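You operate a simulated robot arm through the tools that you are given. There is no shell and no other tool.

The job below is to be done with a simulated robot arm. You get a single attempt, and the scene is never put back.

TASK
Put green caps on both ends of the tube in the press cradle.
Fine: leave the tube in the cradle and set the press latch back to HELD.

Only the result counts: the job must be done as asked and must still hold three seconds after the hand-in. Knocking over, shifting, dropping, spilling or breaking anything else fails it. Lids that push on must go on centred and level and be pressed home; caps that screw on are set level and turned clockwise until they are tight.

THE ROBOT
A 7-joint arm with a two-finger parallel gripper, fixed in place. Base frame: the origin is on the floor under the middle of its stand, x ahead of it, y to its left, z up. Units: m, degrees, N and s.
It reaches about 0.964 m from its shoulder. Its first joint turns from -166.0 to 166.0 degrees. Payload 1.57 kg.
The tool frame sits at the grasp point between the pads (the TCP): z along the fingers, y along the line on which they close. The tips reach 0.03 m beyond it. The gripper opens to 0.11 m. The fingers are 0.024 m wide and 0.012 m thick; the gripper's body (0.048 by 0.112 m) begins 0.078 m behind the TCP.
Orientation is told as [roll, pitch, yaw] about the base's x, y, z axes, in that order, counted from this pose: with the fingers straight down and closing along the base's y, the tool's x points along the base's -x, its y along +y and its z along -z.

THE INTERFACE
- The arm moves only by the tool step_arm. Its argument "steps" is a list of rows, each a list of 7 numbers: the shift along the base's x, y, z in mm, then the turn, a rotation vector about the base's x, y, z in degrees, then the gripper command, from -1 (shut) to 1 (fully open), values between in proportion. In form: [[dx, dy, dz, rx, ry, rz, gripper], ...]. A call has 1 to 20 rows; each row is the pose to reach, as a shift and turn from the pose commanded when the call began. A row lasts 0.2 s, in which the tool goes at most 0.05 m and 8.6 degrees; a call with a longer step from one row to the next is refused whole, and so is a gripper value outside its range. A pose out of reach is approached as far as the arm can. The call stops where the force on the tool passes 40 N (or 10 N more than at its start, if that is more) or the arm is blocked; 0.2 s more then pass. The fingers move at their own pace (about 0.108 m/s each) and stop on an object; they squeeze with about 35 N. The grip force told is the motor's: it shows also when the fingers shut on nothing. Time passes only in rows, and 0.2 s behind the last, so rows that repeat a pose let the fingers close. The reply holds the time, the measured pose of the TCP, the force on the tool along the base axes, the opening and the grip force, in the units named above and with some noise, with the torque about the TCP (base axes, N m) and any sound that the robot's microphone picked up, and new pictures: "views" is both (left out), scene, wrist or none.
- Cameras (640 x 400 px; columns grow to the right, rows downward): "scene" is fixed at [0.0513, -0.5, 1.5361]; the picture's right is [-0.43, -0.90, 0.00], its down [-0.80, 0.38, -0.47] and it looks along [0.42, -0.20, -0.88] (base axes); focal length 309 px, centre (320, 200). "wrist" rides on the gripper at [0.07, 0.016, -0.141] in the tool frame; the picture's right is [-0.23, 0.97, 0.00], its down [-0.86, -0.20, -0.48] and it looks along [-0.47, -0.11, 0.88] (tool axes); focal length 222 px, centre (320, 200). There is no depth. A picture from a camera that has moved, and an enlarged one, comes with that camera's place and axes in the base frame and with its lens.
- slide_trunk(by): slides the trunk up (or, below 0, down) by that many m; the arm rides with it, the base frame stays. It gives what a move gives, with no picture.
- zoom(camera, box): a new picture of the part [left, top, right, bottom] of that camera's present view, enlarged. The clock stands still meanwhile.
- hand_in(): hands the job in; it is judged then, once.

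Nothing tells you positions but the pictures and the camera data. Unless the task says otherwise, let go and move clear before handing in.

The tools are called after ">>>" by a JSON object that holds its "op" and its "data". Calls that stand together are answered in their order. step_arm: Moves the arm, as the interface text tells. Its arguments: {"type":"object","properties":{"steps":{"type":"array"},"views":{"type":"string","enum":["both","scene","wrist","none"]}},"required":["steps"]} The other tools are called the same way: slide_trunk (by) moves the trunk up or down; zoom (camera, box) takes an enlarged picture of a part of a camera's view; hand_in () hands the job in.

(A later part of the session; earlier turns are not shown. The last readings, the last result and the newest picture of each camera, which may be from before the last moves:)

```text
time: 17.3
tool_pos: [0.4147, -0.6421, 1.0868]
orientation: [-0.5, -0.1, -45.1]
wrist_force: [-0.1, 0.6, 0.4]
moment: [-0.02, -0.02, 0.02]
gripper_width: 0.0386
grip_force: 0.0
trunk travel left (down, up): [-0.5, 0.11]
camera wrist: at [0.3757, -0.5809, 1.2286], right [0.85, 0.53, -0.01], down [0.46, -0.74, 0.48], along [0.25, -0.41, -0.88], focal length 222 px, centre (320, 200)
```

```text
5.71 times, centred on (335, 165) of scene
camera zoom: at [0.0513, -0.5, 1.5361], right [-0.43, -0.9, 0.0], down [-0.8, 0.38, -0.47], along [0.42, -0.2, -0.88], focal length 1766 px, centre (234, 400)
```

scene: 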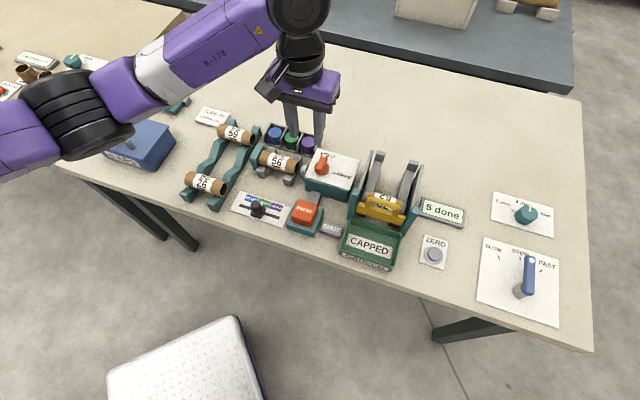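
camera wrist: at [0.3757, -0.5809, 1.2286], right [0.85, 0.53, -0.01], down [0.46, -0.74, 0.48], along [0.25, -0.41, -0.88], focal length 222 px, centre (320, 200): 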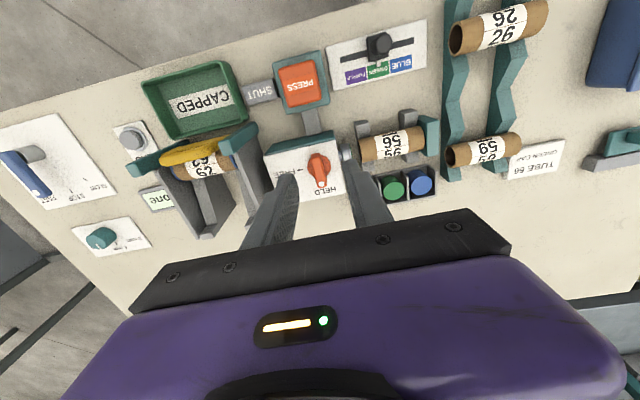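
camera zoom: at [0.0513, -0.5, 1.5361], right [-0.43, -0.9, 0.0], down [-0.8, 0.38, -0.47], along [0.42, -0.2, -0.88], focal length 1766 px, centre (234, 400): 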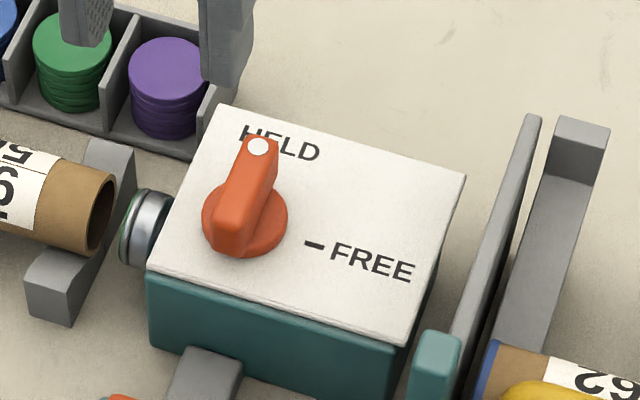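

The latch knob's axis is at about (0.4385, -0.690), and its bar points along the HELD direction. I'll line up above it and check before gripping.

>>> {"op": "step_arm", "data": {"steps": [[12, -24, -20, 0.42, -0.28, 0, -0.3], [24, -48, -40, 0.42, -0.28, 0, -0.3], [24, -48, -80, 0.42, -0.28, 0, -0.3], [24, -48, -115, 0.42, -0.28, 0, -0.3], [24, -48, -125, 0.42, -0.28, 0, -0.3]]}}

```text
time: 18.5
tool_pos: [0.4364, -0.6934, 0.9605]
orientation: [0.1, -0.1, -45.1]
wrist_force: [0.4, -0.6, 0.7]
moment: [-0.03, 0.04, -0.04]
gripper_width: 0.0385
grip_force: 0.0
trunk travel left (down, up): [-0.5, 0.11]
camera wrist: at [0.3972, -0.6318, 1.1013], right [0.85, 0.53, 0.0], down [0.46, -0.75, 0.48], along [0.25, -0.41, -0.88], focal length 222 px, centre (320, 200)
```

scene: 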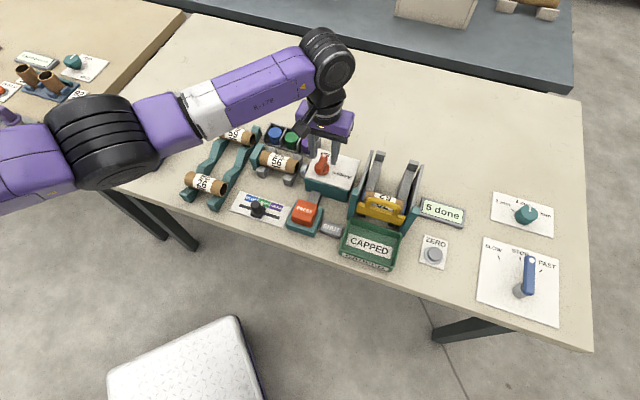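
wrist: 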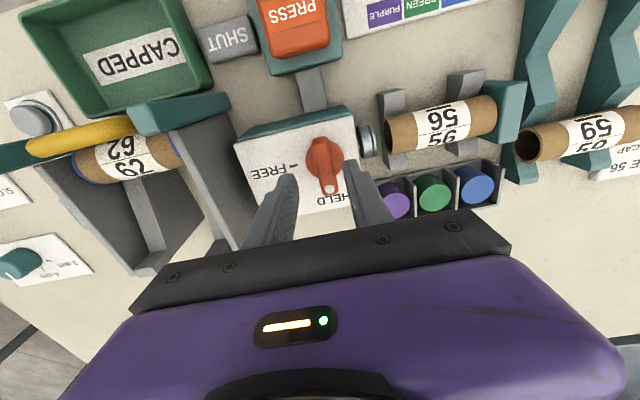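

>>> {"op": "zoom", "data": {"camera": "wrist", "box": [240, 110, 400, 220]}}

>>> {"op": "zoom", "data": {"camera": "scene", "box": [290, 120, 380, 200]}}

```text
3.64 times, centred on (320, 165) of wrist
camera zoom: at [0.3972, -0.6318, 1.1013], right [0.85, 0.53, 0.0], down [0.46, -0.75, 0.48], along [0.25, -0.41, -0.88], focal length 808 px, centre (320, 327)
```

zoom: 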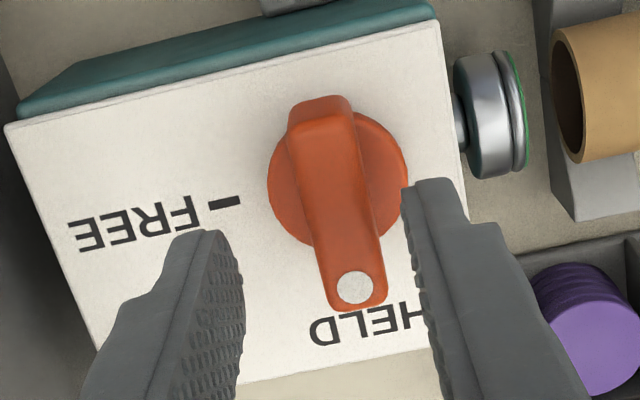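

```text
5.00 times, centred on (335, 160) of scene
camera zoom: at [0.0513, -0.5, 1.5361], right [-0.43, -0.9, 0.0], down [-0.8, 0.38, -0.47], along [0.42, -0.2, -0.88], focal length 1545 px, centre (245, 400)
```

zoom: 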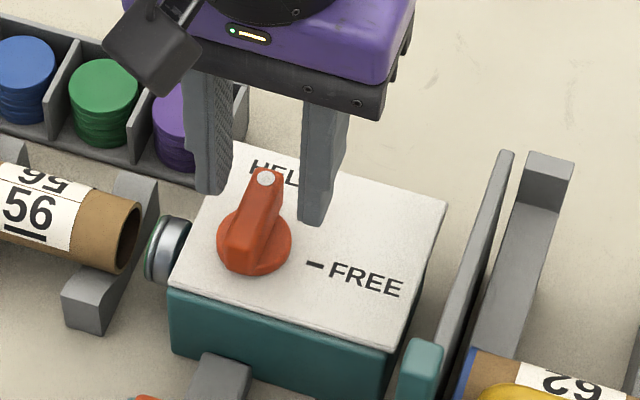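

The bar is about 4–5 mm off the centre of the fingers. I'll shift, go down and close on it.

>>> {"op": "step_arm", "data": {"steps": [[2, 4.5, 0, 0, 0, 0, -0.3], [2, 4.5, -20, 0, 0, 0, -0.3], [2, 4.5, -35, 0, 0, 0, -0.3], [2, 4.5, -41, 0, 0, 0, -0.3], [2, 4.5, -41, 0, 0, 0, -0.3]]}}

```text
time: 19.7
tool_pos: [0.4399, -0.6867, 0.9254]
orientation: [-0.1, -0.2, -45.1]
wrist_force: [-2.4, 7.3, 29.7]
moment: [-0.12, 0.53, -0.07]
gripper_width: 0.0354
grip_force: 0.1
trunk travel left (down, up): [-0.5, 0.11]
camera wrist: at [0.4009, -0.6257, 1.0666], right [0.85, 0.53, 0.0], down [0.46, -0.74, 0.48], along [0.25, -0.41, -0.88], focal length 222 px, centre (320, 200)
```

scene: 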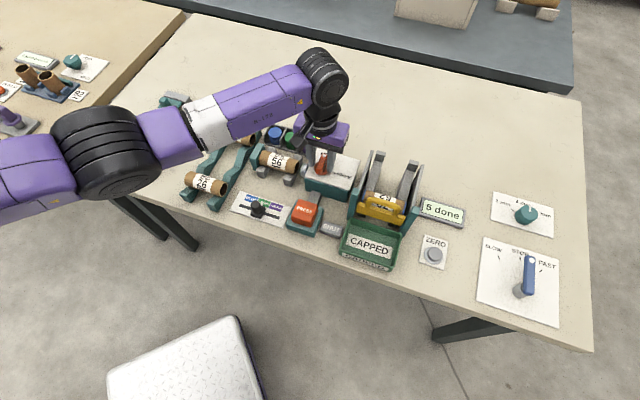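
wrist: 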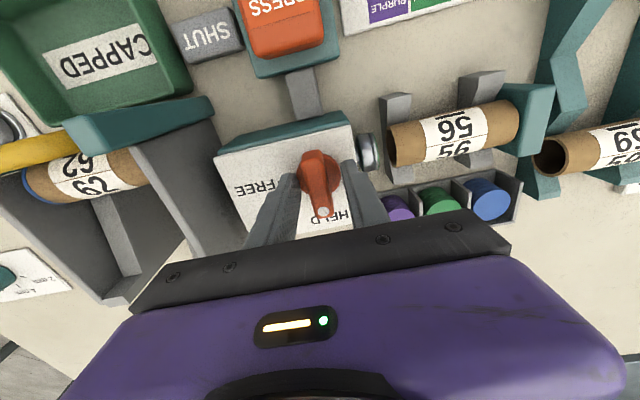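

The tips touched the disc under the bar at z of about 0.895. I'll raise a few mm and close on the bar.

>>> {"op": "step_arm", "data": {"steps": [[0, 0, 9, 0, 0, 0, -0.3], [0, 0, 9, 0, 0, 0, -0.5], [0, 0, 9, 0, 0, 0, -0.8], [0, 0, 9, 0, 0, 0, -1], [0, 0, 9, 0, 0, 0, -1]]}}

```text
time: 20.9
tool_pos: [0.4375, -0.6863, 0.9313]
orientation: [0.1, 0.0, -45.1]
wrist_force: [-16.6, -12.8, -11.1]
moment: [-0.85, -0.17, -0.11]
gripper_width: 0.0161
grip_force: 31.1
trunk travel left (down, up): [-0.5, 0.11]
camera wrist: at [0.3986, -0.6255, 1.072], right [0.85, 0.53, 0.0], down [0.46, -0.75, 0.48], along [0.25, -0.41, -0.88], focal length 222 px, centre (320, 200)
```

scene: 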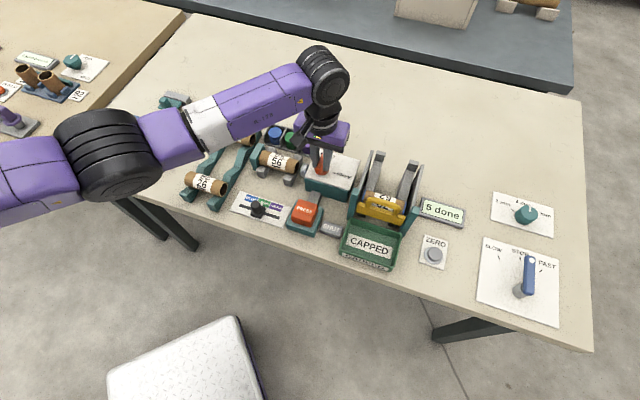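
wrist: 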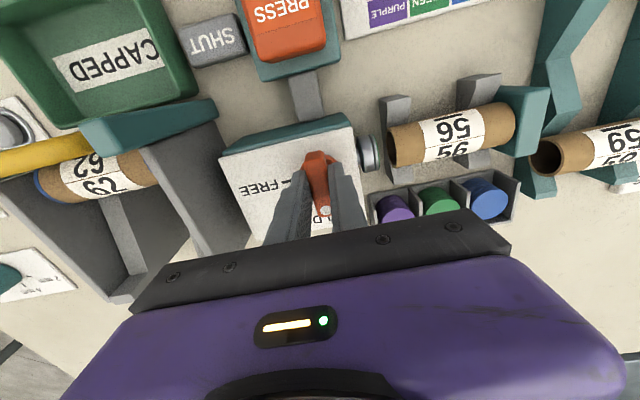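

The bar is gripped at 16 mm. I'll relieve the side load and turn clockwise about the knob axis, the first half now.

>>> {"op": "step_arm", "data": {"steps": [[-0.8, -1.8, 0, 0, 0, 0, -1], [-0.8, -1.8, 0, 0, 0, -6, -1], [-0.8, -1.8, 0, 0, 0, -13, -1], [-0.8, -1.8, 0, 0, 0, -20, -1], [-0.8, -1.8, 0, 0, 0, -27, -1], [-0.8, -1.8, 0, 0, 0, -34, -1]], "views": "wrist"}}

```text
time: 22.3
tool_pos: [0.4387, -0.686, 0.9311]
orientation: [0.1, 0.1, -79.1]
wrist_force: [-18.5, 11.1, 0.3]
moment: [-0.13, 0.53, -0.05]
gripper_width: 0.0159
grip_force: 31.0
trunk travel left (down, up): [-0.5, 0.11]
camera wrist: at [0.4405, -0.6145, 1.0722], right [1.0, -0.04, 0.0], down [-0.04, -0.88, 0.48], along [-0.02, -0.48, -0.88], focal length 222 px, centre (320, 200)
```

wrist: 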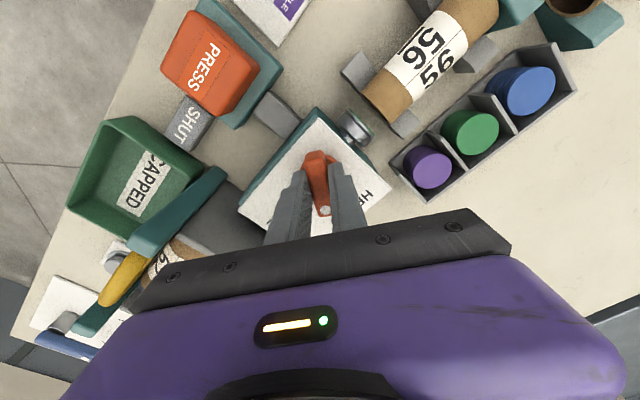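

>>> {"op": "step_arm", "data": {"steps": [[-1, 0.6, 0, 0, 0, -7, -1], [-1, 0.6, 0, 0, 0, -14, -1], [-1, 0.6, 0, 0, 0, -21, -1], [-1, 0.6, 0, 0, 0, -28, -1], [-1, 0.6, 0, 0, 0, -35, -1], [-1, 0.6, 0, 0, 0, -42, -1], [-1, 0.6, 0, 0, 0, -49, -1], [-1, 0.6, 0, 0, 0, -55, -1]]}}

```text
time: 24.1
tool_pos: [0.4412, -0.6874, 0.9291]
orientation: [0.2, 0.0, -134.0]
wrist_force: [16.9, 8.2, 2.1]
moment: [0.24, 0.43, 0.02]
gripper_width: 0.0162
grip_force: 31.3
trunk travel left (down, up): [-0.5, 0.11]
camera wrist: at [0.5, -0.6472, 1.0721], right [0.54, -0.84, 0.0], down [-0.74, -0.48, 0.48], along [-0.4, -0.26, -0.88], focal length 222 px, centre (320, 200)
```

scene: 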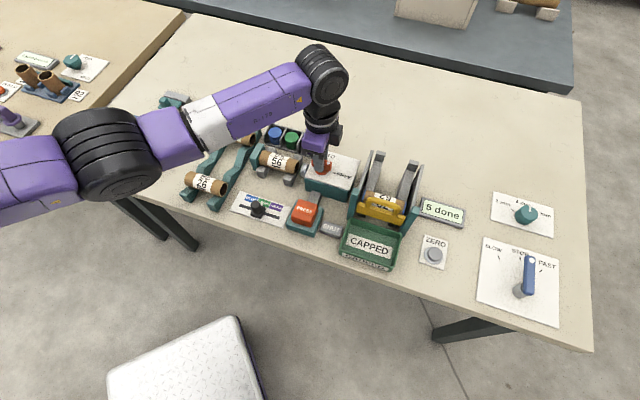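
wrist: 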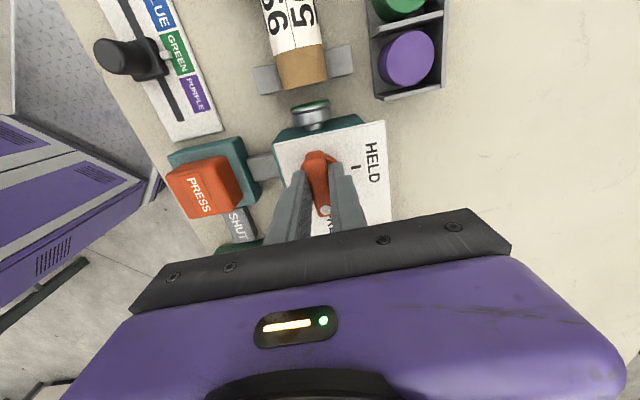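

The latch bar now points to FREE. I'll release, rise and verify.

>>> {"op": "step_arm", "data": {"steps": [[0.5, 0.3, 0, 0, 0, 0, -0.6], [0.5, 0.3, 0, 0, 0, 0, -0.3], [0.5, 0.3, 0, 0, 0, 0, -0.3], [0.5, 0.3, 30, 0, 0, 0, -0.3], [0.5, 0.3, 70, 0, 0, 0, -0.3], [-10, 10, 110, 0, 0, 0, -0.3]]}}

```text
time: 25.5
tool_pos: [0.4293, -0.6761, 1.0416]
orientation: [0.1, 0.0, -134.0]
wrist_force: [0.0, 0.0, 0.1]
moment: [0.0, -0.02, 0.01]
gripper_width: 0.0384
grip_force: 0.0
trunk travel left (down, up): [-0.5, 0.11]
camera wrist: at [0.4878, -0.6377, 1.1828], right [0.54, -0.84, 0.0], down [-0.74, -0.48, 0.48], along [-0.4, -0.26, -0.88], focal length 222 px, centre (320, 200)
```

scene: 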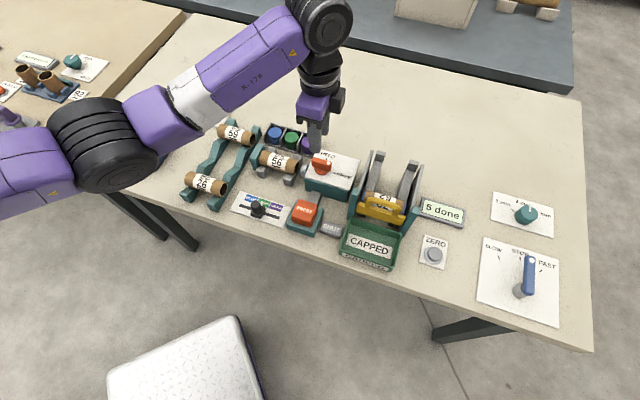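
wrist: 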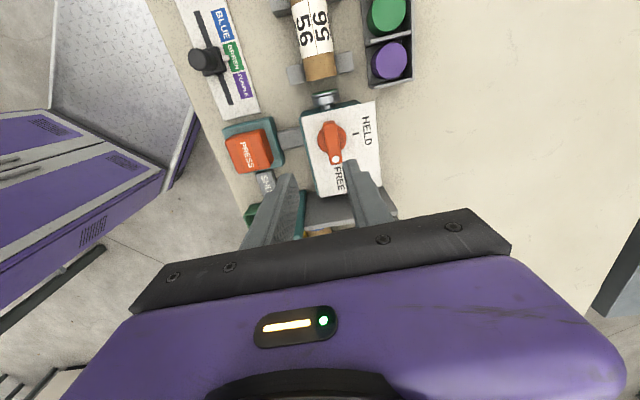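

>>> {"op": "zoom", "data": {"camera": "wrist", "box": [220, 0, 420, 205]}}

>>> {"op": "zoom", "data": {"camera": "scene", "box": [240, 120, 370, 240]}}

```text
1.95 times, centred on (320, 102) of wrist
camera zoom: at [0.4878, -0.6377, 1.1828], right [0.54, -0.84, 0.0], down [-0.74, -0.48, 0.48], along [-0.4, -0.26, -0.88], focal length 433 px, centre (320, 390)
```

zoom: 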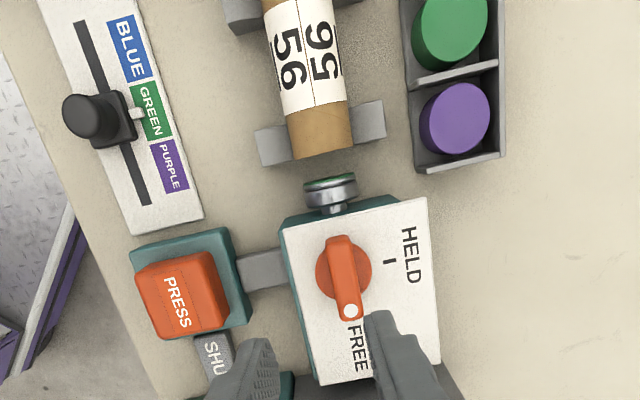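

```text
3.33 times, centred on (305, 180) of scene
camera zoom: at [0.0513, -0.5, 1.5361], right [-0.43, -0.9, 0.0], down [-0.8, 0.38, -0.47], along [0.42, -0.2, -0.88], focal length 1030 px, centre (370, 267)
```

zoom: 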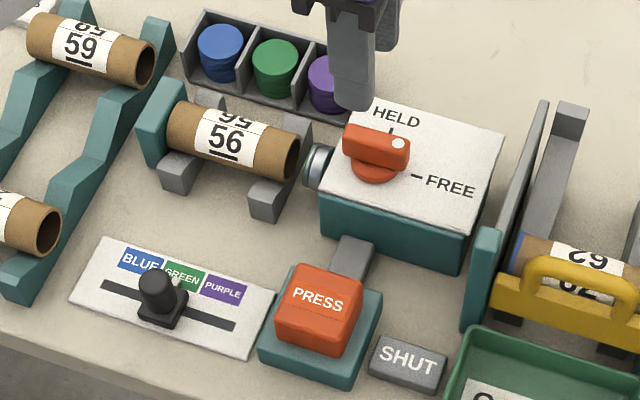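

The latch is on FREE. Next I'll close the fingers, return over PRESS and push again.

>>> {"op": "step_arm", "data": {"steps": [[-25, 24, 0, 0, 0, 0, -1], [-50, 48, 0, 0, 0, 0, -1], [-75, 71, 0, 0, 0, 0, -1], [-75, 71, -40, 0, 0, 0, -1], [-75, 71, -80, 0, 0, 0, -1], [-75, 71, -115, 0, 0, 0, -1], [-75, 71, -125, 0, 0, 0, -1]]}}

```text
time: 27.1
tool_pos: [0.3547, -0.6077, 0.9162]
orientation: [0.1, -0.1, -134.1]
wrist_force: [0.2, 0.1, -0.7]
moment: [0.0, -0.03, 0.02]
gripper_width: 0.0
grip_force: 21.2
trunk travel left (down, up): [-0.5, 0.11]
camera wrist: at [0.4127, -0.5682, 1.0569], right [0.54, -0.84, 0.0], down [-0.74, -0.47, 0.48], along [-0.4, -0.26, -0.88], focal length 222 px, centre (320, 200)
```

scene: 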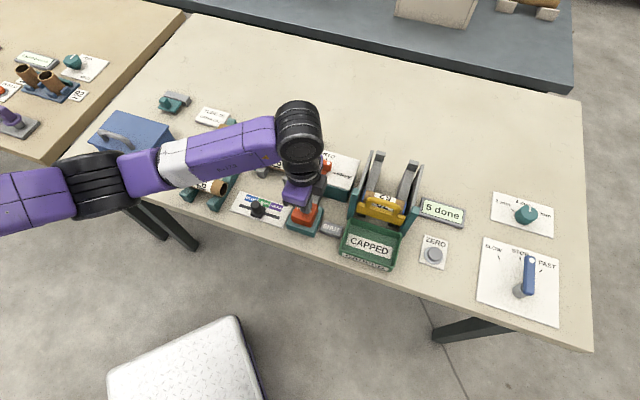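
wrist: 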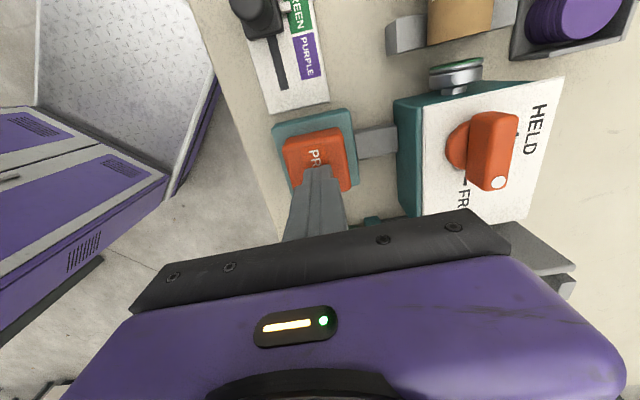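

>>> {"op": "step_arm", "data": {"steps": [[0, 0, -3, 0, 0, 0, -1], [0, 0, -6, 0, 0, 0, -1], [0, 0, -8, 0, 0, 0, -1], [0, 0, -10, 0, 0, 0, -1], [0, 0, -12, 0, 0, 0, -1], [0, 0, -14, 0, 0, 0, -1], [0, 0, -14, 0, 0, 0, -1]]}}

```text
time: 28.7
tool_pos: [0.3537, -0.6056, 0.9015]
orientation: [0.1, -0.2, -134.1]
wrist_force: [-1.1, -4.1, 6.0]
moment: [-0.03, -0.04, -0.01]
gripper_width: 0.0
grip_force: 21.2
trunk travel left (down, up): [-0.5, 0.11]
camera wrist: at [0.4119, -0.5669, 1.0424], right [0.54, -0.84, 0.0], down [-0.74, -0.47, 0.48], along [-0.4, -0.26, -0.88], focal length 222 px, centre (320, 200)
```

scene: 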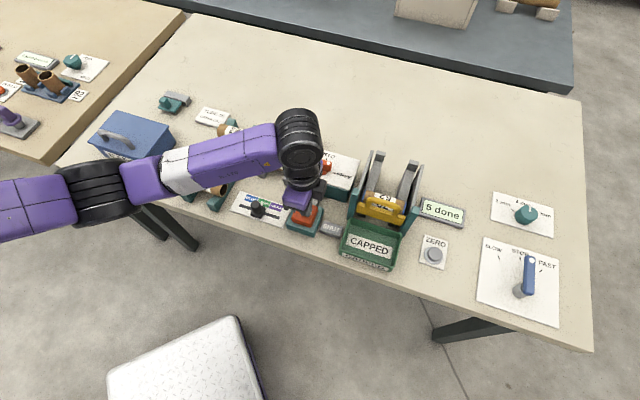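
wrist: 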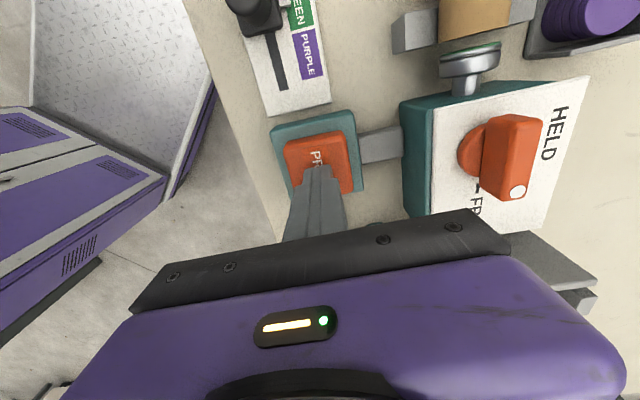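

With the latch free, the button moves and the ram advances toward the tube. I'll keep pressing.

>>> {"op": "step_arm", "data": {"steps": [[0, 0, -2, 0, 0, 0, -1], [0, 0, -4, 0, 0, 0, -1], [0, 0, -6, 0, 0, 0, -1], [0, 0, -8, 0, 0, 0, -1], [0, 0, -10, 0, 0, 0, -1], [0, 0, -12, 0, 0, 0, -1], [0, 0, -14, 0, 0, 0, -1], [0, 0, -16, 0, 0, 0, -1], [0, 0, -18, 0, 0, 0, -1], [0, 0, -20, 0, 0, 0, -1]]}}

```text
time: 30.8
tool_pos: [0.3538, -0.6062, 0.8879]
orientation: [0.4, -0.2, -134.1]
wrist_force: [-1.8, 9.6, 16.7]
moment: [0.47, -0.08, 0.06]
gripper_width: 0.0
grip_force: 21.5
trunk travel left (down, up): [-0.5, 0.11]
heard: click
stopped in row 10: the force on the tool passed its limit at 44 N (the readings are from after the stop); the commanded pose is now the measured one
camera wrist: at [0.4117, -0.5664, 1.0288], right [0.54, -0.84, 0.01], down [-0.74, -0.47, 0.48], along [-0.4, -0.27, -0.88], focal length 222 px, centre (320, 200)
```

scene: 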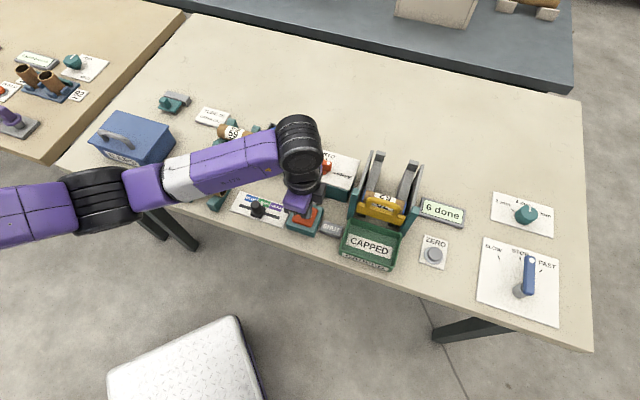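
wrist: 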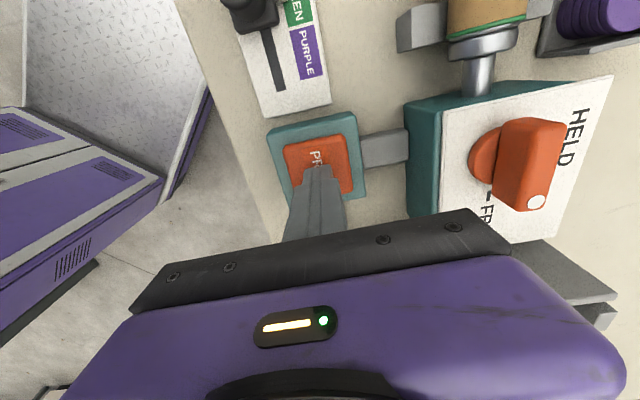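

There was a click, the display now reads "6 done", and the green cap is on the ram-side end. I'll back off and inspect.

>>> {"op": "step_arm", "data": {"steps": [[0, 0, 10, 0, 0, 0, -1], [0, 0, 25, 0, 0, 0, -1], [0, 0, 60, 0, 0, 0, -1], [0, 0, 100, 0, 0, 0, -1], [-20, -20, 135, 0, 0, 0, -1], [-40, -40, 150, 0, 0, 0, -1]]}}

```text
time: 32.2
tool_pos: [0.3142, -0.6449, 1.0378]
orientation: [0.2, -0.2, -134.0]
wrist_force: [0.4, 0.6, -0.1]
moment: [-0.02, 0.03, -0.03]
gripper_width: 0.0
grip_force: 21.1
trunk travel left (down, up): [-0.5, 0.11]
camera wrist: at [0.3734, -0.6045, 1.1784], right [0.54, -0.84, 0.01], down [-0.74, -0.47, 0.48], along [-0.4, -0.26, -0.88], focal length 222 px, centre (320, 200)
```

scene: 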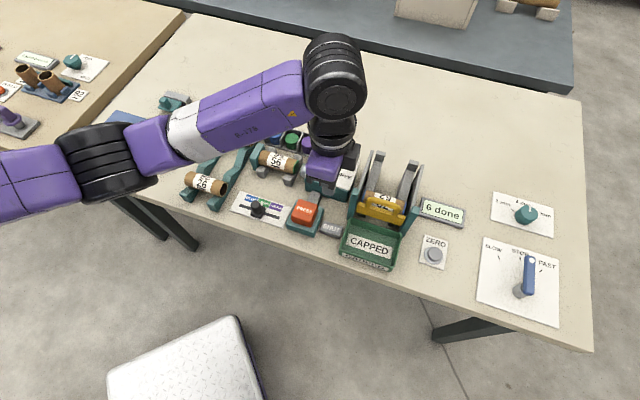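
wrist: 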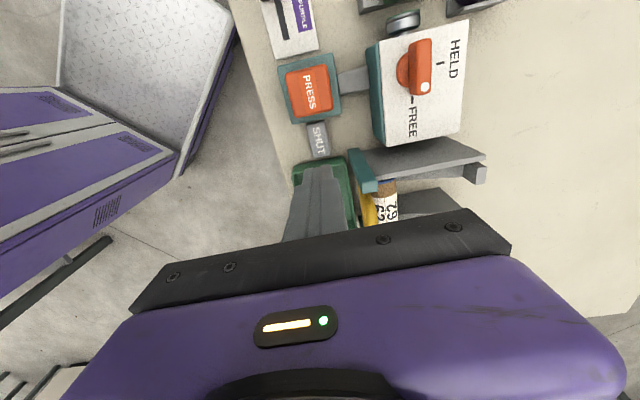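

>>> {"op": "zoom", "data": {"camera": "scene", "box": [245, 125, 325, 185]}}

>>> {"op": "zoom", "data": {"camera": "scene", "box": [290, 170, 470, 275]}}

```text
6.67 times, centred on (285, 155) of scene
camera zoom: at [0.0513, -0.5, 1.5361], right [-0.43, -0.9, 0.0], down [-0.8, 0.38, -0.47], along [0.42, -0.2, -0.88], focal length 2060 px, centre (553, 500)
```

zoom: 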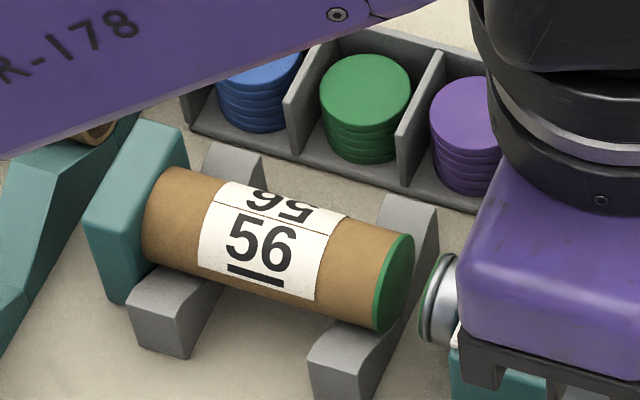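

```text
3.56 times, centred on (380, 222) of scene
camera zoom: at [0.0513, -0.5, 1.5361], right [-0.43, -0.9, 0.0], down [-0.8, 0.38, -0.47], along [0.42, -0.2, -0.88], focal length 1099 px, centre (107, 120)
```

zoom: 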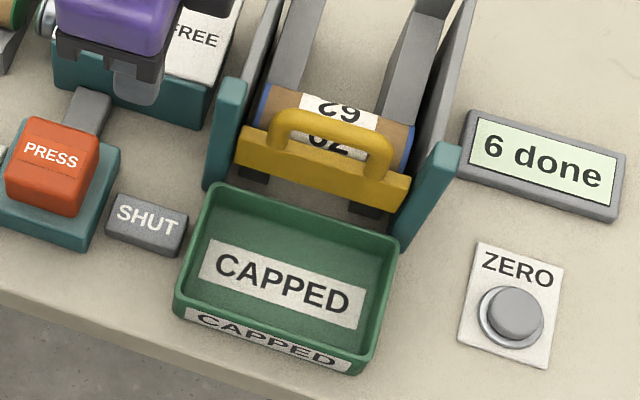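

The ram-side end now has a flush green cap, and a new green cap is loaded on the ram. The other end faces the stop, so I have to lift the tube, turn it end for end, set it back and press again. I'll hover above the tube first.

>>> {"op": "step_arm", "data": {"steps": [[40, 8, 10, 0.28, 0, -1, 0.1], [80, 16, 20, 0.28, 0, -1, 0.1], [125, 24, 20, 0.28, 0, -1, 0.1], [170, 32, 20, 0.28, 0, -1, 0.1], [208, 41, 20, 0.28, 0, -1, 0.1], [208, 41, 20, 0.28, 0, -1, 0.1]]}}

```text
time: 33.6
tool_pos: [0.5209, -0.6067, 1.0564]
orientation: [0.1, -0.1, -135.0]
wrist_force: [-0.1, 0.0, -0.1]
moment: [-0.02, 0.04, -0.02]
gripper_width: 0.0605
grip_force: 0.0
trunk travel left (down, up): [-0.5, 0.11]
camera wrist: at [0.5806, -0.5683, 1.1967], right [0.53, -0.85, 0.0], down [-0.75, -0.46, 0.48], along [-0.4, -0.25, -0.88], focal length 222 px, centre (320, 200)
```

scene: 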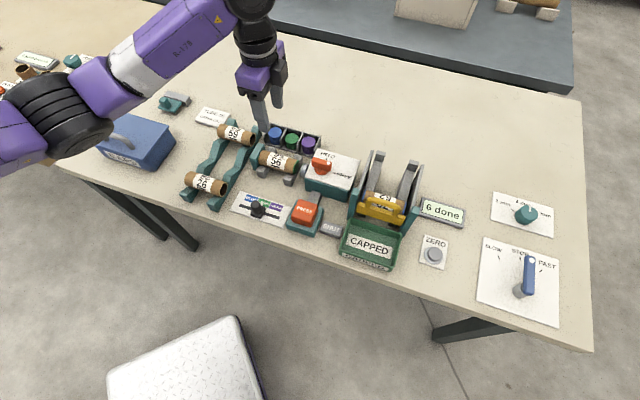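
wrist: 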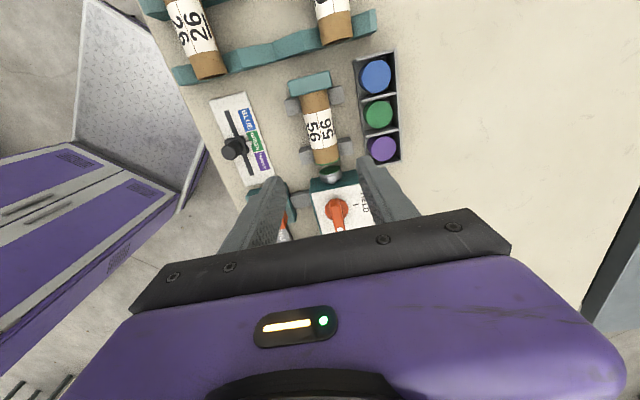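

>>> {"op": "zoom", "data": {"camera": "wrist", "box": [250, 50, 410, 210]}}

>>> {"op": "zoom", "data": {"camera": "scene", "box": [235, 115, 335, 195]}}

```text
2.50 times, centred on (330, 130) of wrist
camera zoom: at [0.5806, -0.5683, 1.1967], right [0.53, -0.85, 0.0], down [-0.75, -0.46, 0.48], along [-0.4, -0.25, -0.88], focal length 555 px, centre (295, 375)
```

zoom: 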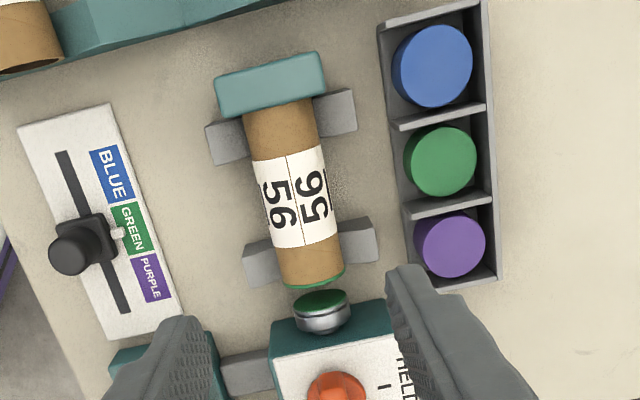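

```text
5.00 times, centred on (285, 155) of scene
camera zoom: at [0.0513, -0.5, 1.5361], right [-0.43, -0.9, 0.0], down [-0.8, 0.38, -0.47], along [0.42, -0.2, -0.88], focal length 1545 px, centre (495, 425)
```

zoom: 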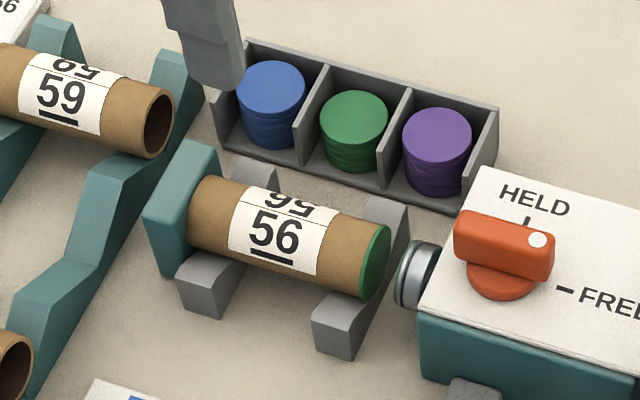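

Triangulating the label from two views puts the tube centre at about (0.526, -0.604), with its top at z ≈ 0.868 and a diameter of about 41 mm. I'll lower to just above it and check finger alignment.

>>> {"op": "step_arm", "data": {"steps": [[4, 2, -40, 0, 0, 0, 0.27], [4, 2, -80, 0, 0, 0, 0.27], [4, 2, -110, 0, 0, 0, 0.27], [4, 2, -125, 0, 0, 0, 0.27]]}}

```text
time: 34.6
tool_pos: [0.5251, -0.6036, 0.9301]
orientation: [0.1, 0.0, -135.0]
wrist_force: [0.7, 0.1, 0.5]
moment: [0.01, -0.01, -0.01]
gripper_width: 0.07
grip_force: 0.1
trunk travel left (down, up): [-0.5, 0.11]
camera wrist: at [0.5835, -0.5644, 1.0708], right [0.53, -0.85, 0.0], down [-0.75, -0.46, 0.48], along [-0.41, -0.25, -0.88], focal length 222 px, centre (320, 200)
```

scene: 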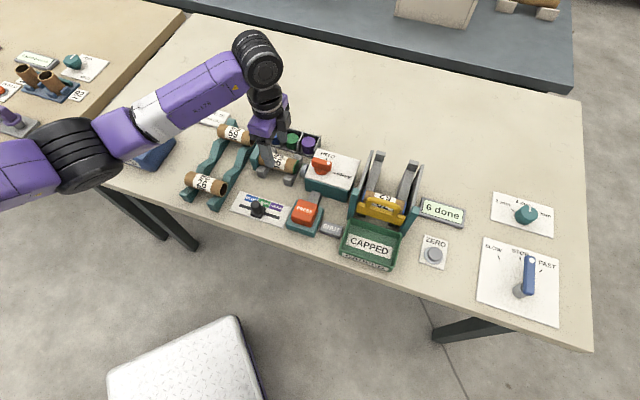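
wrist: 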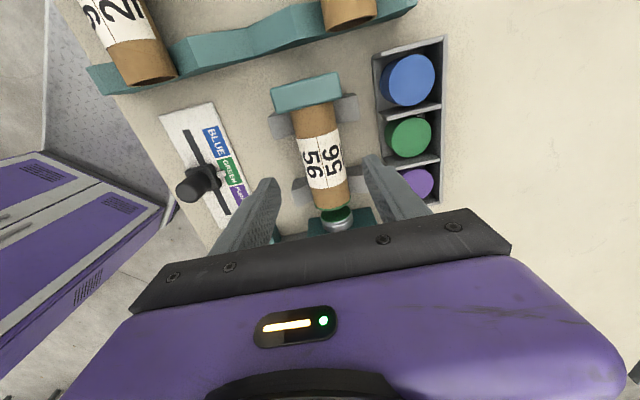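

>>> {"op": "zoom", "data": {"camera": "wrist", "box": [240, 60, 420, 240]}}

>>> {"op": "zoom", "data": {"camera": "scene", "box": [240, 115, 330, 195]}}

```text
2.22 times, centred on (330, 150) of wrist
camera zoom: at [0.5835, -0.5644, 1.0708], right [0.53, -0.85, 0.0], down [-0.75, -0.46, 0.48], along [-0.41, -0.25, -0.88], focal length 494 px, centre (298, 311)
```

zoom: 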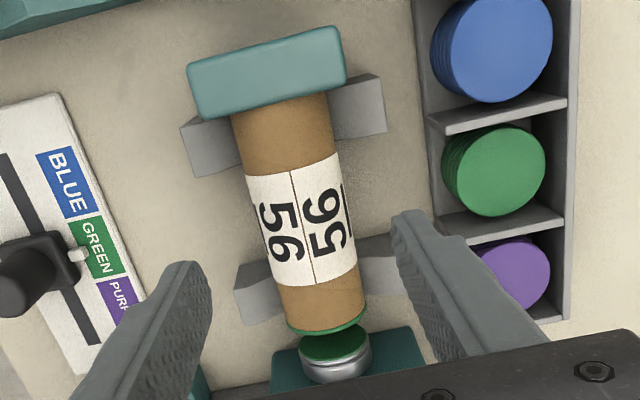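

```text
5.00 times, centred on (285, 155) of scene
camera zoom: at [0.0513, -0.5, 1.5361], right [-0.43, -0.9, 0.0], down [-0.8, 0.38, -0.47], along [0.42, -0.2, -0.88], focal length 1545 px, centre (495, 425)
```

zoom: 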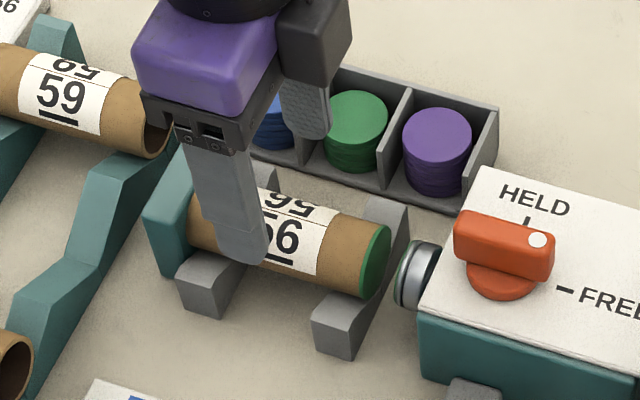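

The fingers straddle the tube evenly at the label and clear the cradle blocks. I'll go down and grip.

>>> {"op": "step_arm", "data": {"steps": [[1.5, 1.5, -20, 0, 0, 0, 0.27], [1.5, 1.5, -40, 0, 0, 0, 0.27], [1.5, 1.5, -55, 0, 0, 0, 0.27], [1.5, 1.5, -63, 0, 0, 0, 0.27], [1.5, 1.5, -63, 0, 0, 0, 0.27]]}}

```text
time: 35.8
tool_pos: [0.5283, -0.6018, 0.8672]
orientation: [0.1, 0.1, -135.0]
wrist_force: [0.5, -1.0, 0.6]
moment: [0.01, -0.02, 0.03]
gripper_width: 0.0698
grip_force: 0.1
trunk travel left (down, up): [-0.5, 0.11]
camera wrist: at [0.587, -0.5639, 1.0083], right [0.53, -0.85, 0.0], down [-0.75, -0.46, 0.48], along [-0.41, -0.25, -0.88], focal length 222 px, centre (320, 200)
```

scene: 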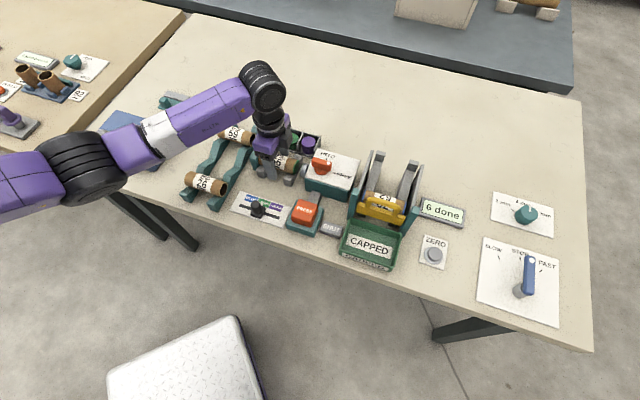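
wrist: 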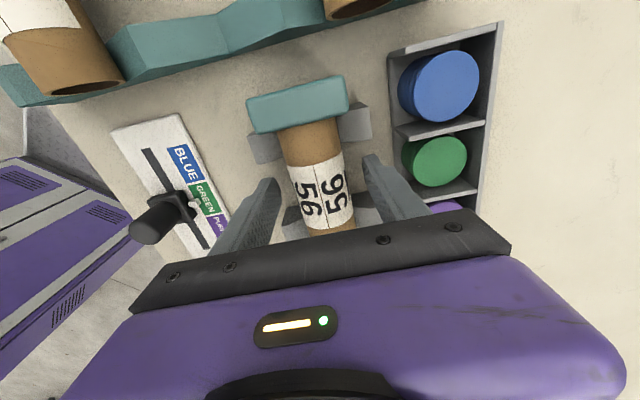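

>>> {"op": "step_arm", "data": {"steps": [[0, 0, -3, 0, 0, 0, 0.0], [0, 0, -3, 0, 0, 0, -0.3], [0, 0, -3, 0, 0, 0, -0.6], [0, 0, -3, 0, 0, 0, -1], [0, 0, -3, 0, 0, 0, -1]]}}

```text
time: 37.0
tool_pos: [0.5279, -0.6016, 0.8664]
orientation: [0.1, -0.1, -135.0]
wrist_force: [2.3, -2.0, 2.2]
moment: [-0.02, -0.06, 0.0]
gripper_width: 0.0382
grip_force: 35.2
trunk travel left (down, up): [-0.5, 0.11]
camera wrist: at [0.5866, -0.5636, 1.0067], right [0.53, -0.85, 0.0], down [-0.75, -0.46, 0.48], along [-0.4, -0.25, -0.88], focal length 222 px, centre (320, 200)
```

scene: 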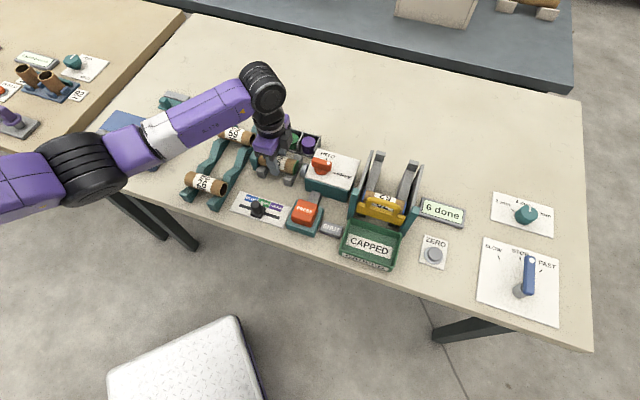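
wrist: 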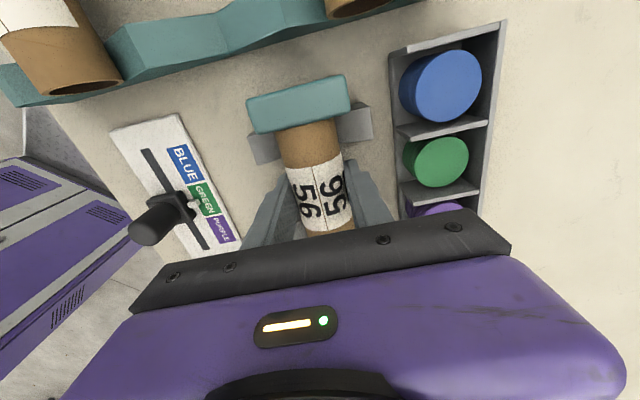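

The tube is gripped at 38 mm. I'll lift it straight up.

>>> {"op": "step_arm", "data": {"steps": [[0, 0, 10, 0, 0, 0, -1], [0, 0, 30, 0, 0, 0, -1], [0, 0, 60, 0, 0, 0, -1], [0, 0, 100, 0, 0, 0, -1], [0, 0, 140, 0, 0, 0, -1], [0, 0, 150, 0, 0, 0, -1]]}}

```text
time: 38.4
tool_pos: [0.5264, -0.6025, 1.0149]
orientation: [0.1, 0.0, -135.0]
wrist_force: [-0.6, 0.1, -0.1]
moment: [0.04, 0.01, 0.02]
gripper_width: 0.0002
grip_force: 21.1
trunk travel left (down, up): [-0.5, 0.11]
camera wrist: at [0.5862, -0.5641, 1.1558], right [0.53, -0.85, 0.0], down [-0.75, -0.46, 0.48], along [-0.41, -0.25, -0.88], focal length 222 px, centre (320, 200)
```

scene: 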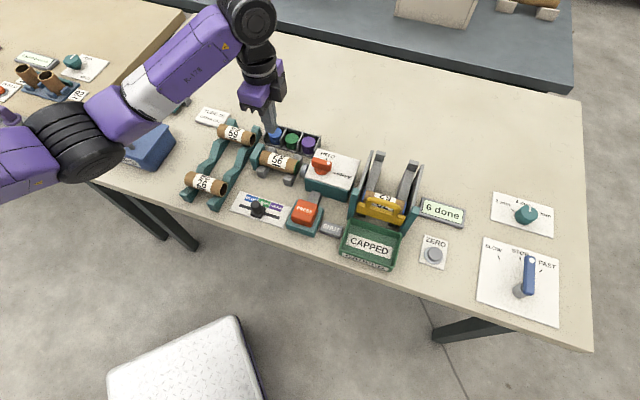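
wrist: 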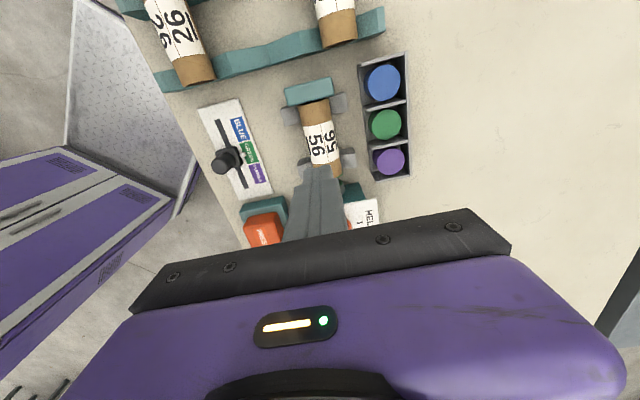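

The tube slipped out of the fingers and stayed in the cradle. I'll look closely to see whether anything shifted.

>>> {"op": "zoom", "data": {"camera": "scene", "box": [235, 115, 335, 195]}}

>>> {"op": "zoom", "data": {"camera": "wrist", "box": [260, 60, 400, 200]}}

```text
5.00 times, centred on (285, 155) of scene
camera zoom: at [0.0513, -0.5, 1.5361], right [-0.43, -0.9, 0.0], down [-0.8, 0.38, -0.47], along [0.42, -0.2, -0.88], focal length 1545 px, centre (495, 425)
```

zoom: 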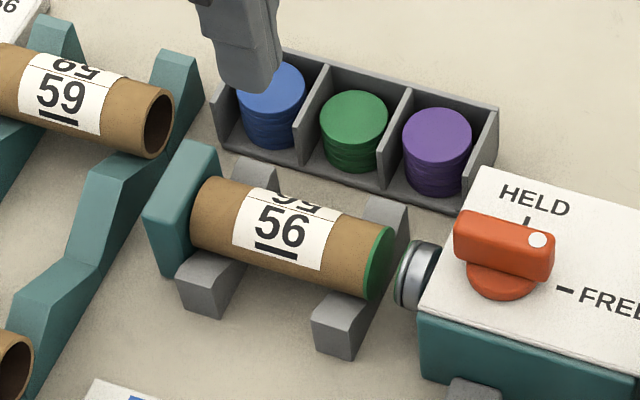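

```text
2.86 times, centred on (330, 130) of wrist
camera zoom: at [0.5862, -0.5641, 1.1558], right [0.53, -0.85, 0.0], down [-0.75, -0.46, 0.48], along [-0.41, -0.25, -0.88], focal length 635 px, centre (291, 400)
```

zoom: 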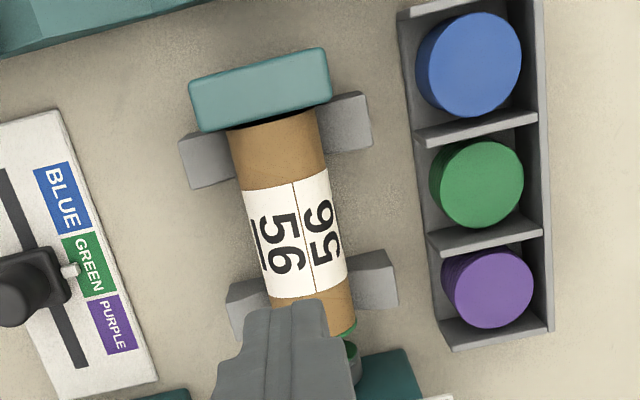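

The tube only rolled a little and shifted about 2 mm; it's still seated. The fingers had closed above its widest line, so I need to go deeper. I'll reopen and go down in small steps, checking force near the table.

>>> {"op": "step_arm", "data": {"steps": [[0, 0, 0, 0, 0, 0, 0.27], [0, 0, 0, 0, 0, 0, 0.27], [0, 0, -45, 0, 0, 0, 0.27], [0, 0, -90, 0, 0, 0, 0.27], [0, 0, -125, 0, 0, 0, 0.27], [0, 0, -145, 0, 0, 0, 0.27], [0, 0, -152, 0, 0, 0, 0.27], [0, 0, -156, 0, 0, 0, 0.27], [0, 0, -158, 0, 0, 0, 0.27]]}}

```text
time: 40.4
tool_pos: [0.5266, -0.6029, 0.8573]
orientation: [0.1, 0.0, -135.0]
wrist_force: [0.7, -0.4, -0.1]
moment: [0.0, -0.01, 0.04]
gripper_width: 0.0699
grip_force: 0.1
trunk travel left (down, up): [-0.5, 0.11]
camera wrist: at [0.5854, -0.5652, 0.9995], right [0.53, -0.85, 0.0], down [-0.75, -0.46, 0.48], along [-0.4, -0.25, -0.88], focal length 222 px, centre (320, 200)
```

scene: 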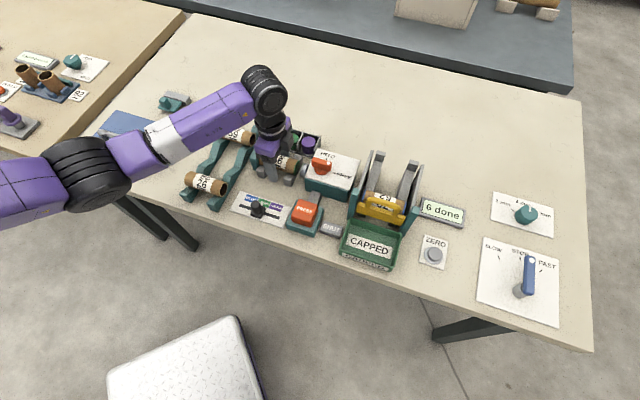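
wrist: 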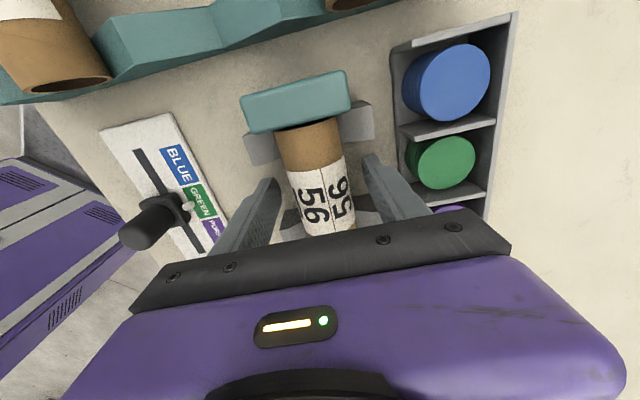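

>>> {"op": "step_arm", "data": {"steps": [[0, 0, -2, 0, 0, 0, 0.27], [0, 0, -4, 0, 0, 0, 0.27], [0, 0, -6, 0, 0, 0, 0.27], [0, 0, -8, 0, 0, 0, 0.27]], "views": "none"}}

>>> {"op": "zoom", "data": {"camera": "wrist", "box": [220, 60, 420, 240]}}

>>> {"op": "zoom", "data": {"camera": "scene", "box": [235, 125, 315, 195]}}

```text
time: 41.4
tool_pos: [0.5272, -0.6032, 0.8501]
orientation: [0.0, 0.0, -135.1]
wrist_force: [0.1, -0.1, 1.6]
moment: [0.04, 0.03, -0.02]
gripper_width: 0.07
grip_force: 0.0
trunk travel left (down, up): [-0.5, 0.11]
```

```text
2.22 times, centred on (320, 150) of wrist
camera zoom: at [0.586, -0.5649, 0.9911], right [0.53, -0.85, 0.0], down [-0.75, -0.46, 0.48], along [-0.41, -0.25, -0.88], focal length 494 px, centre (320, 311)
```

zoom: 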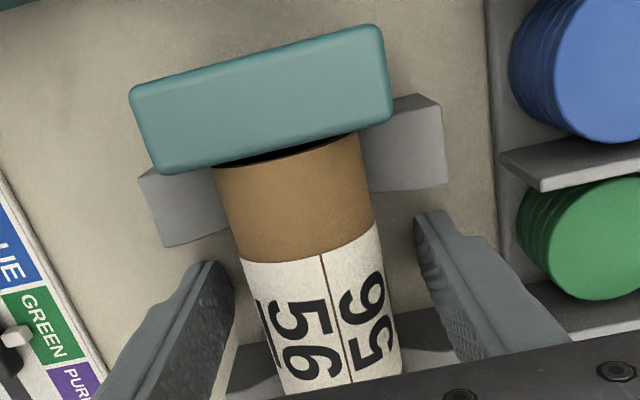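

```text
5.71 times, centred on (275, 160) of scene
camera zoom: at [0.0513, -0.5, 1.5361], right [-0.43, -0.9, 0.0], down [-0.8, 0.38, -0.47], along [0.42, -0.2, -0.88], focal length 1766 px, centre (577, 429)
```

zoom: 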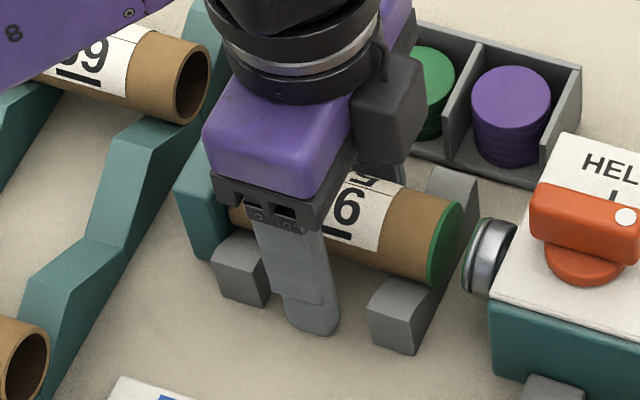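

The fingertips are now close to the table (tips at about z = 0.82), well below the tube's axis. I'll close here.

>>> {"op": "step_arm", "data": {"steps": [[0, 0, 0, 0, 0, 0, 0.0], [0, 0, 0, 0, 0, 0, -0.2], [0, 0, 0, 0, 0, 0, -0.4], [0, 0, 0, 0, 0, 0, -0.7], [0, 0, 0, 0, 0, 0, -1], [0, 0, 0, 0, 0, 0, -1]]}}

```text
time: 42.8
tool_pos: [0.5255, -0.6026, 0.8502]
orientation: [0.1, 0.0, -135.0]
wrist_force: [-1.5, 0.7, 2.7]
moment: [0.07, 0.09, 0.0]
gripper_width: 0.0379
grip_force: 35.0
trunk travel left (down, up): [-0.5, 0.11]
camera wrist: at [0.586, -0.5647, 0.9911], right [0.53, -0.85, 0.0], down [-0.75, -0.46, 0.48], along [-0.41, -0.25, -0.88], focal length 222 px, centre (320, 200)
```

scene: 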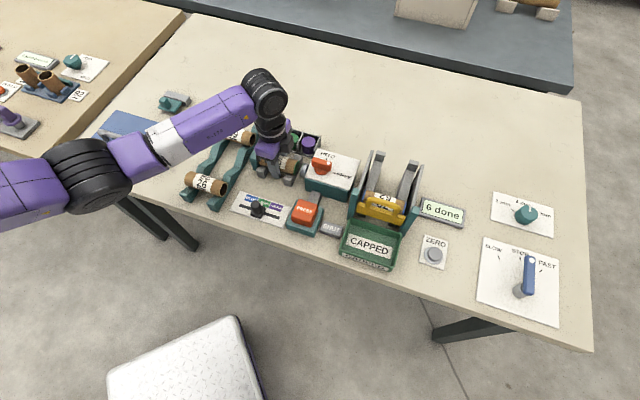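
wrist: 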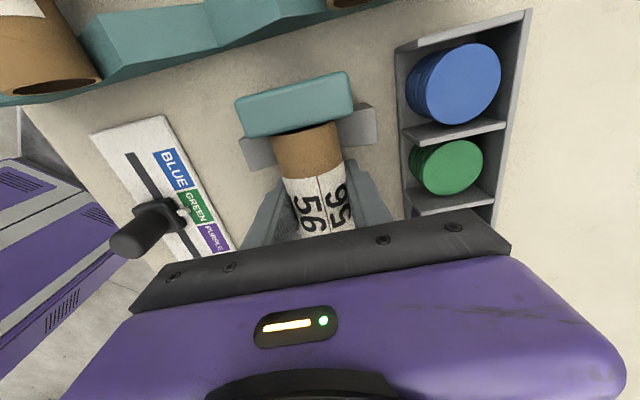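

Gripped again at 38 mm, this time deep. I'll lift slowly by 12 mm and check that it follows.

>>> {"op": "step_arm", "data": {"steps": [[0, 0, 2, 0, 0, 0, -1], [0, 0, 4, 0, 0, 0, -1], [0, 0, 6, 0, 0, 0, -1], [0, 0, 9, 0, 0, 0, -1], [0, 0, 12, 0, 0, 0, -1]]}}

```text
time: 44.0
tool_pos: [0.5264, -0.6031, 0.8617]
orientation: [0.1, 0.0, -135.1]
wrist_force: [-0.1, -0.8, 0.5]
moment: [-0.01, 0.01, 0.0]
gripper_width: 0.0381
grip_force: 35.1
trunk travel left (down, up): [-0.5, 0.11]
camera wrist: at [0.5857, -0.5649, 1.0029], right [0.53, -0.85, 0.0], down [-0.75, -0.46, 0.48], along [-0.41, -0.25, -0.88], focal length 222 px, centre (320, 200)
```

scene: 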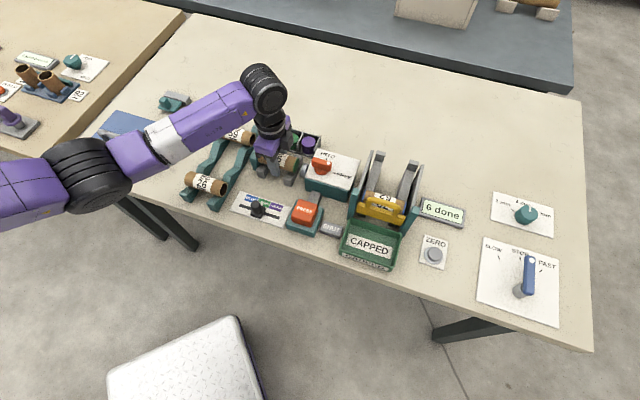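
wrist: 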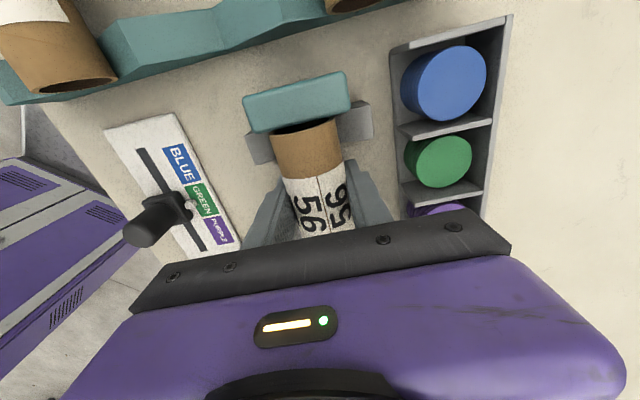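

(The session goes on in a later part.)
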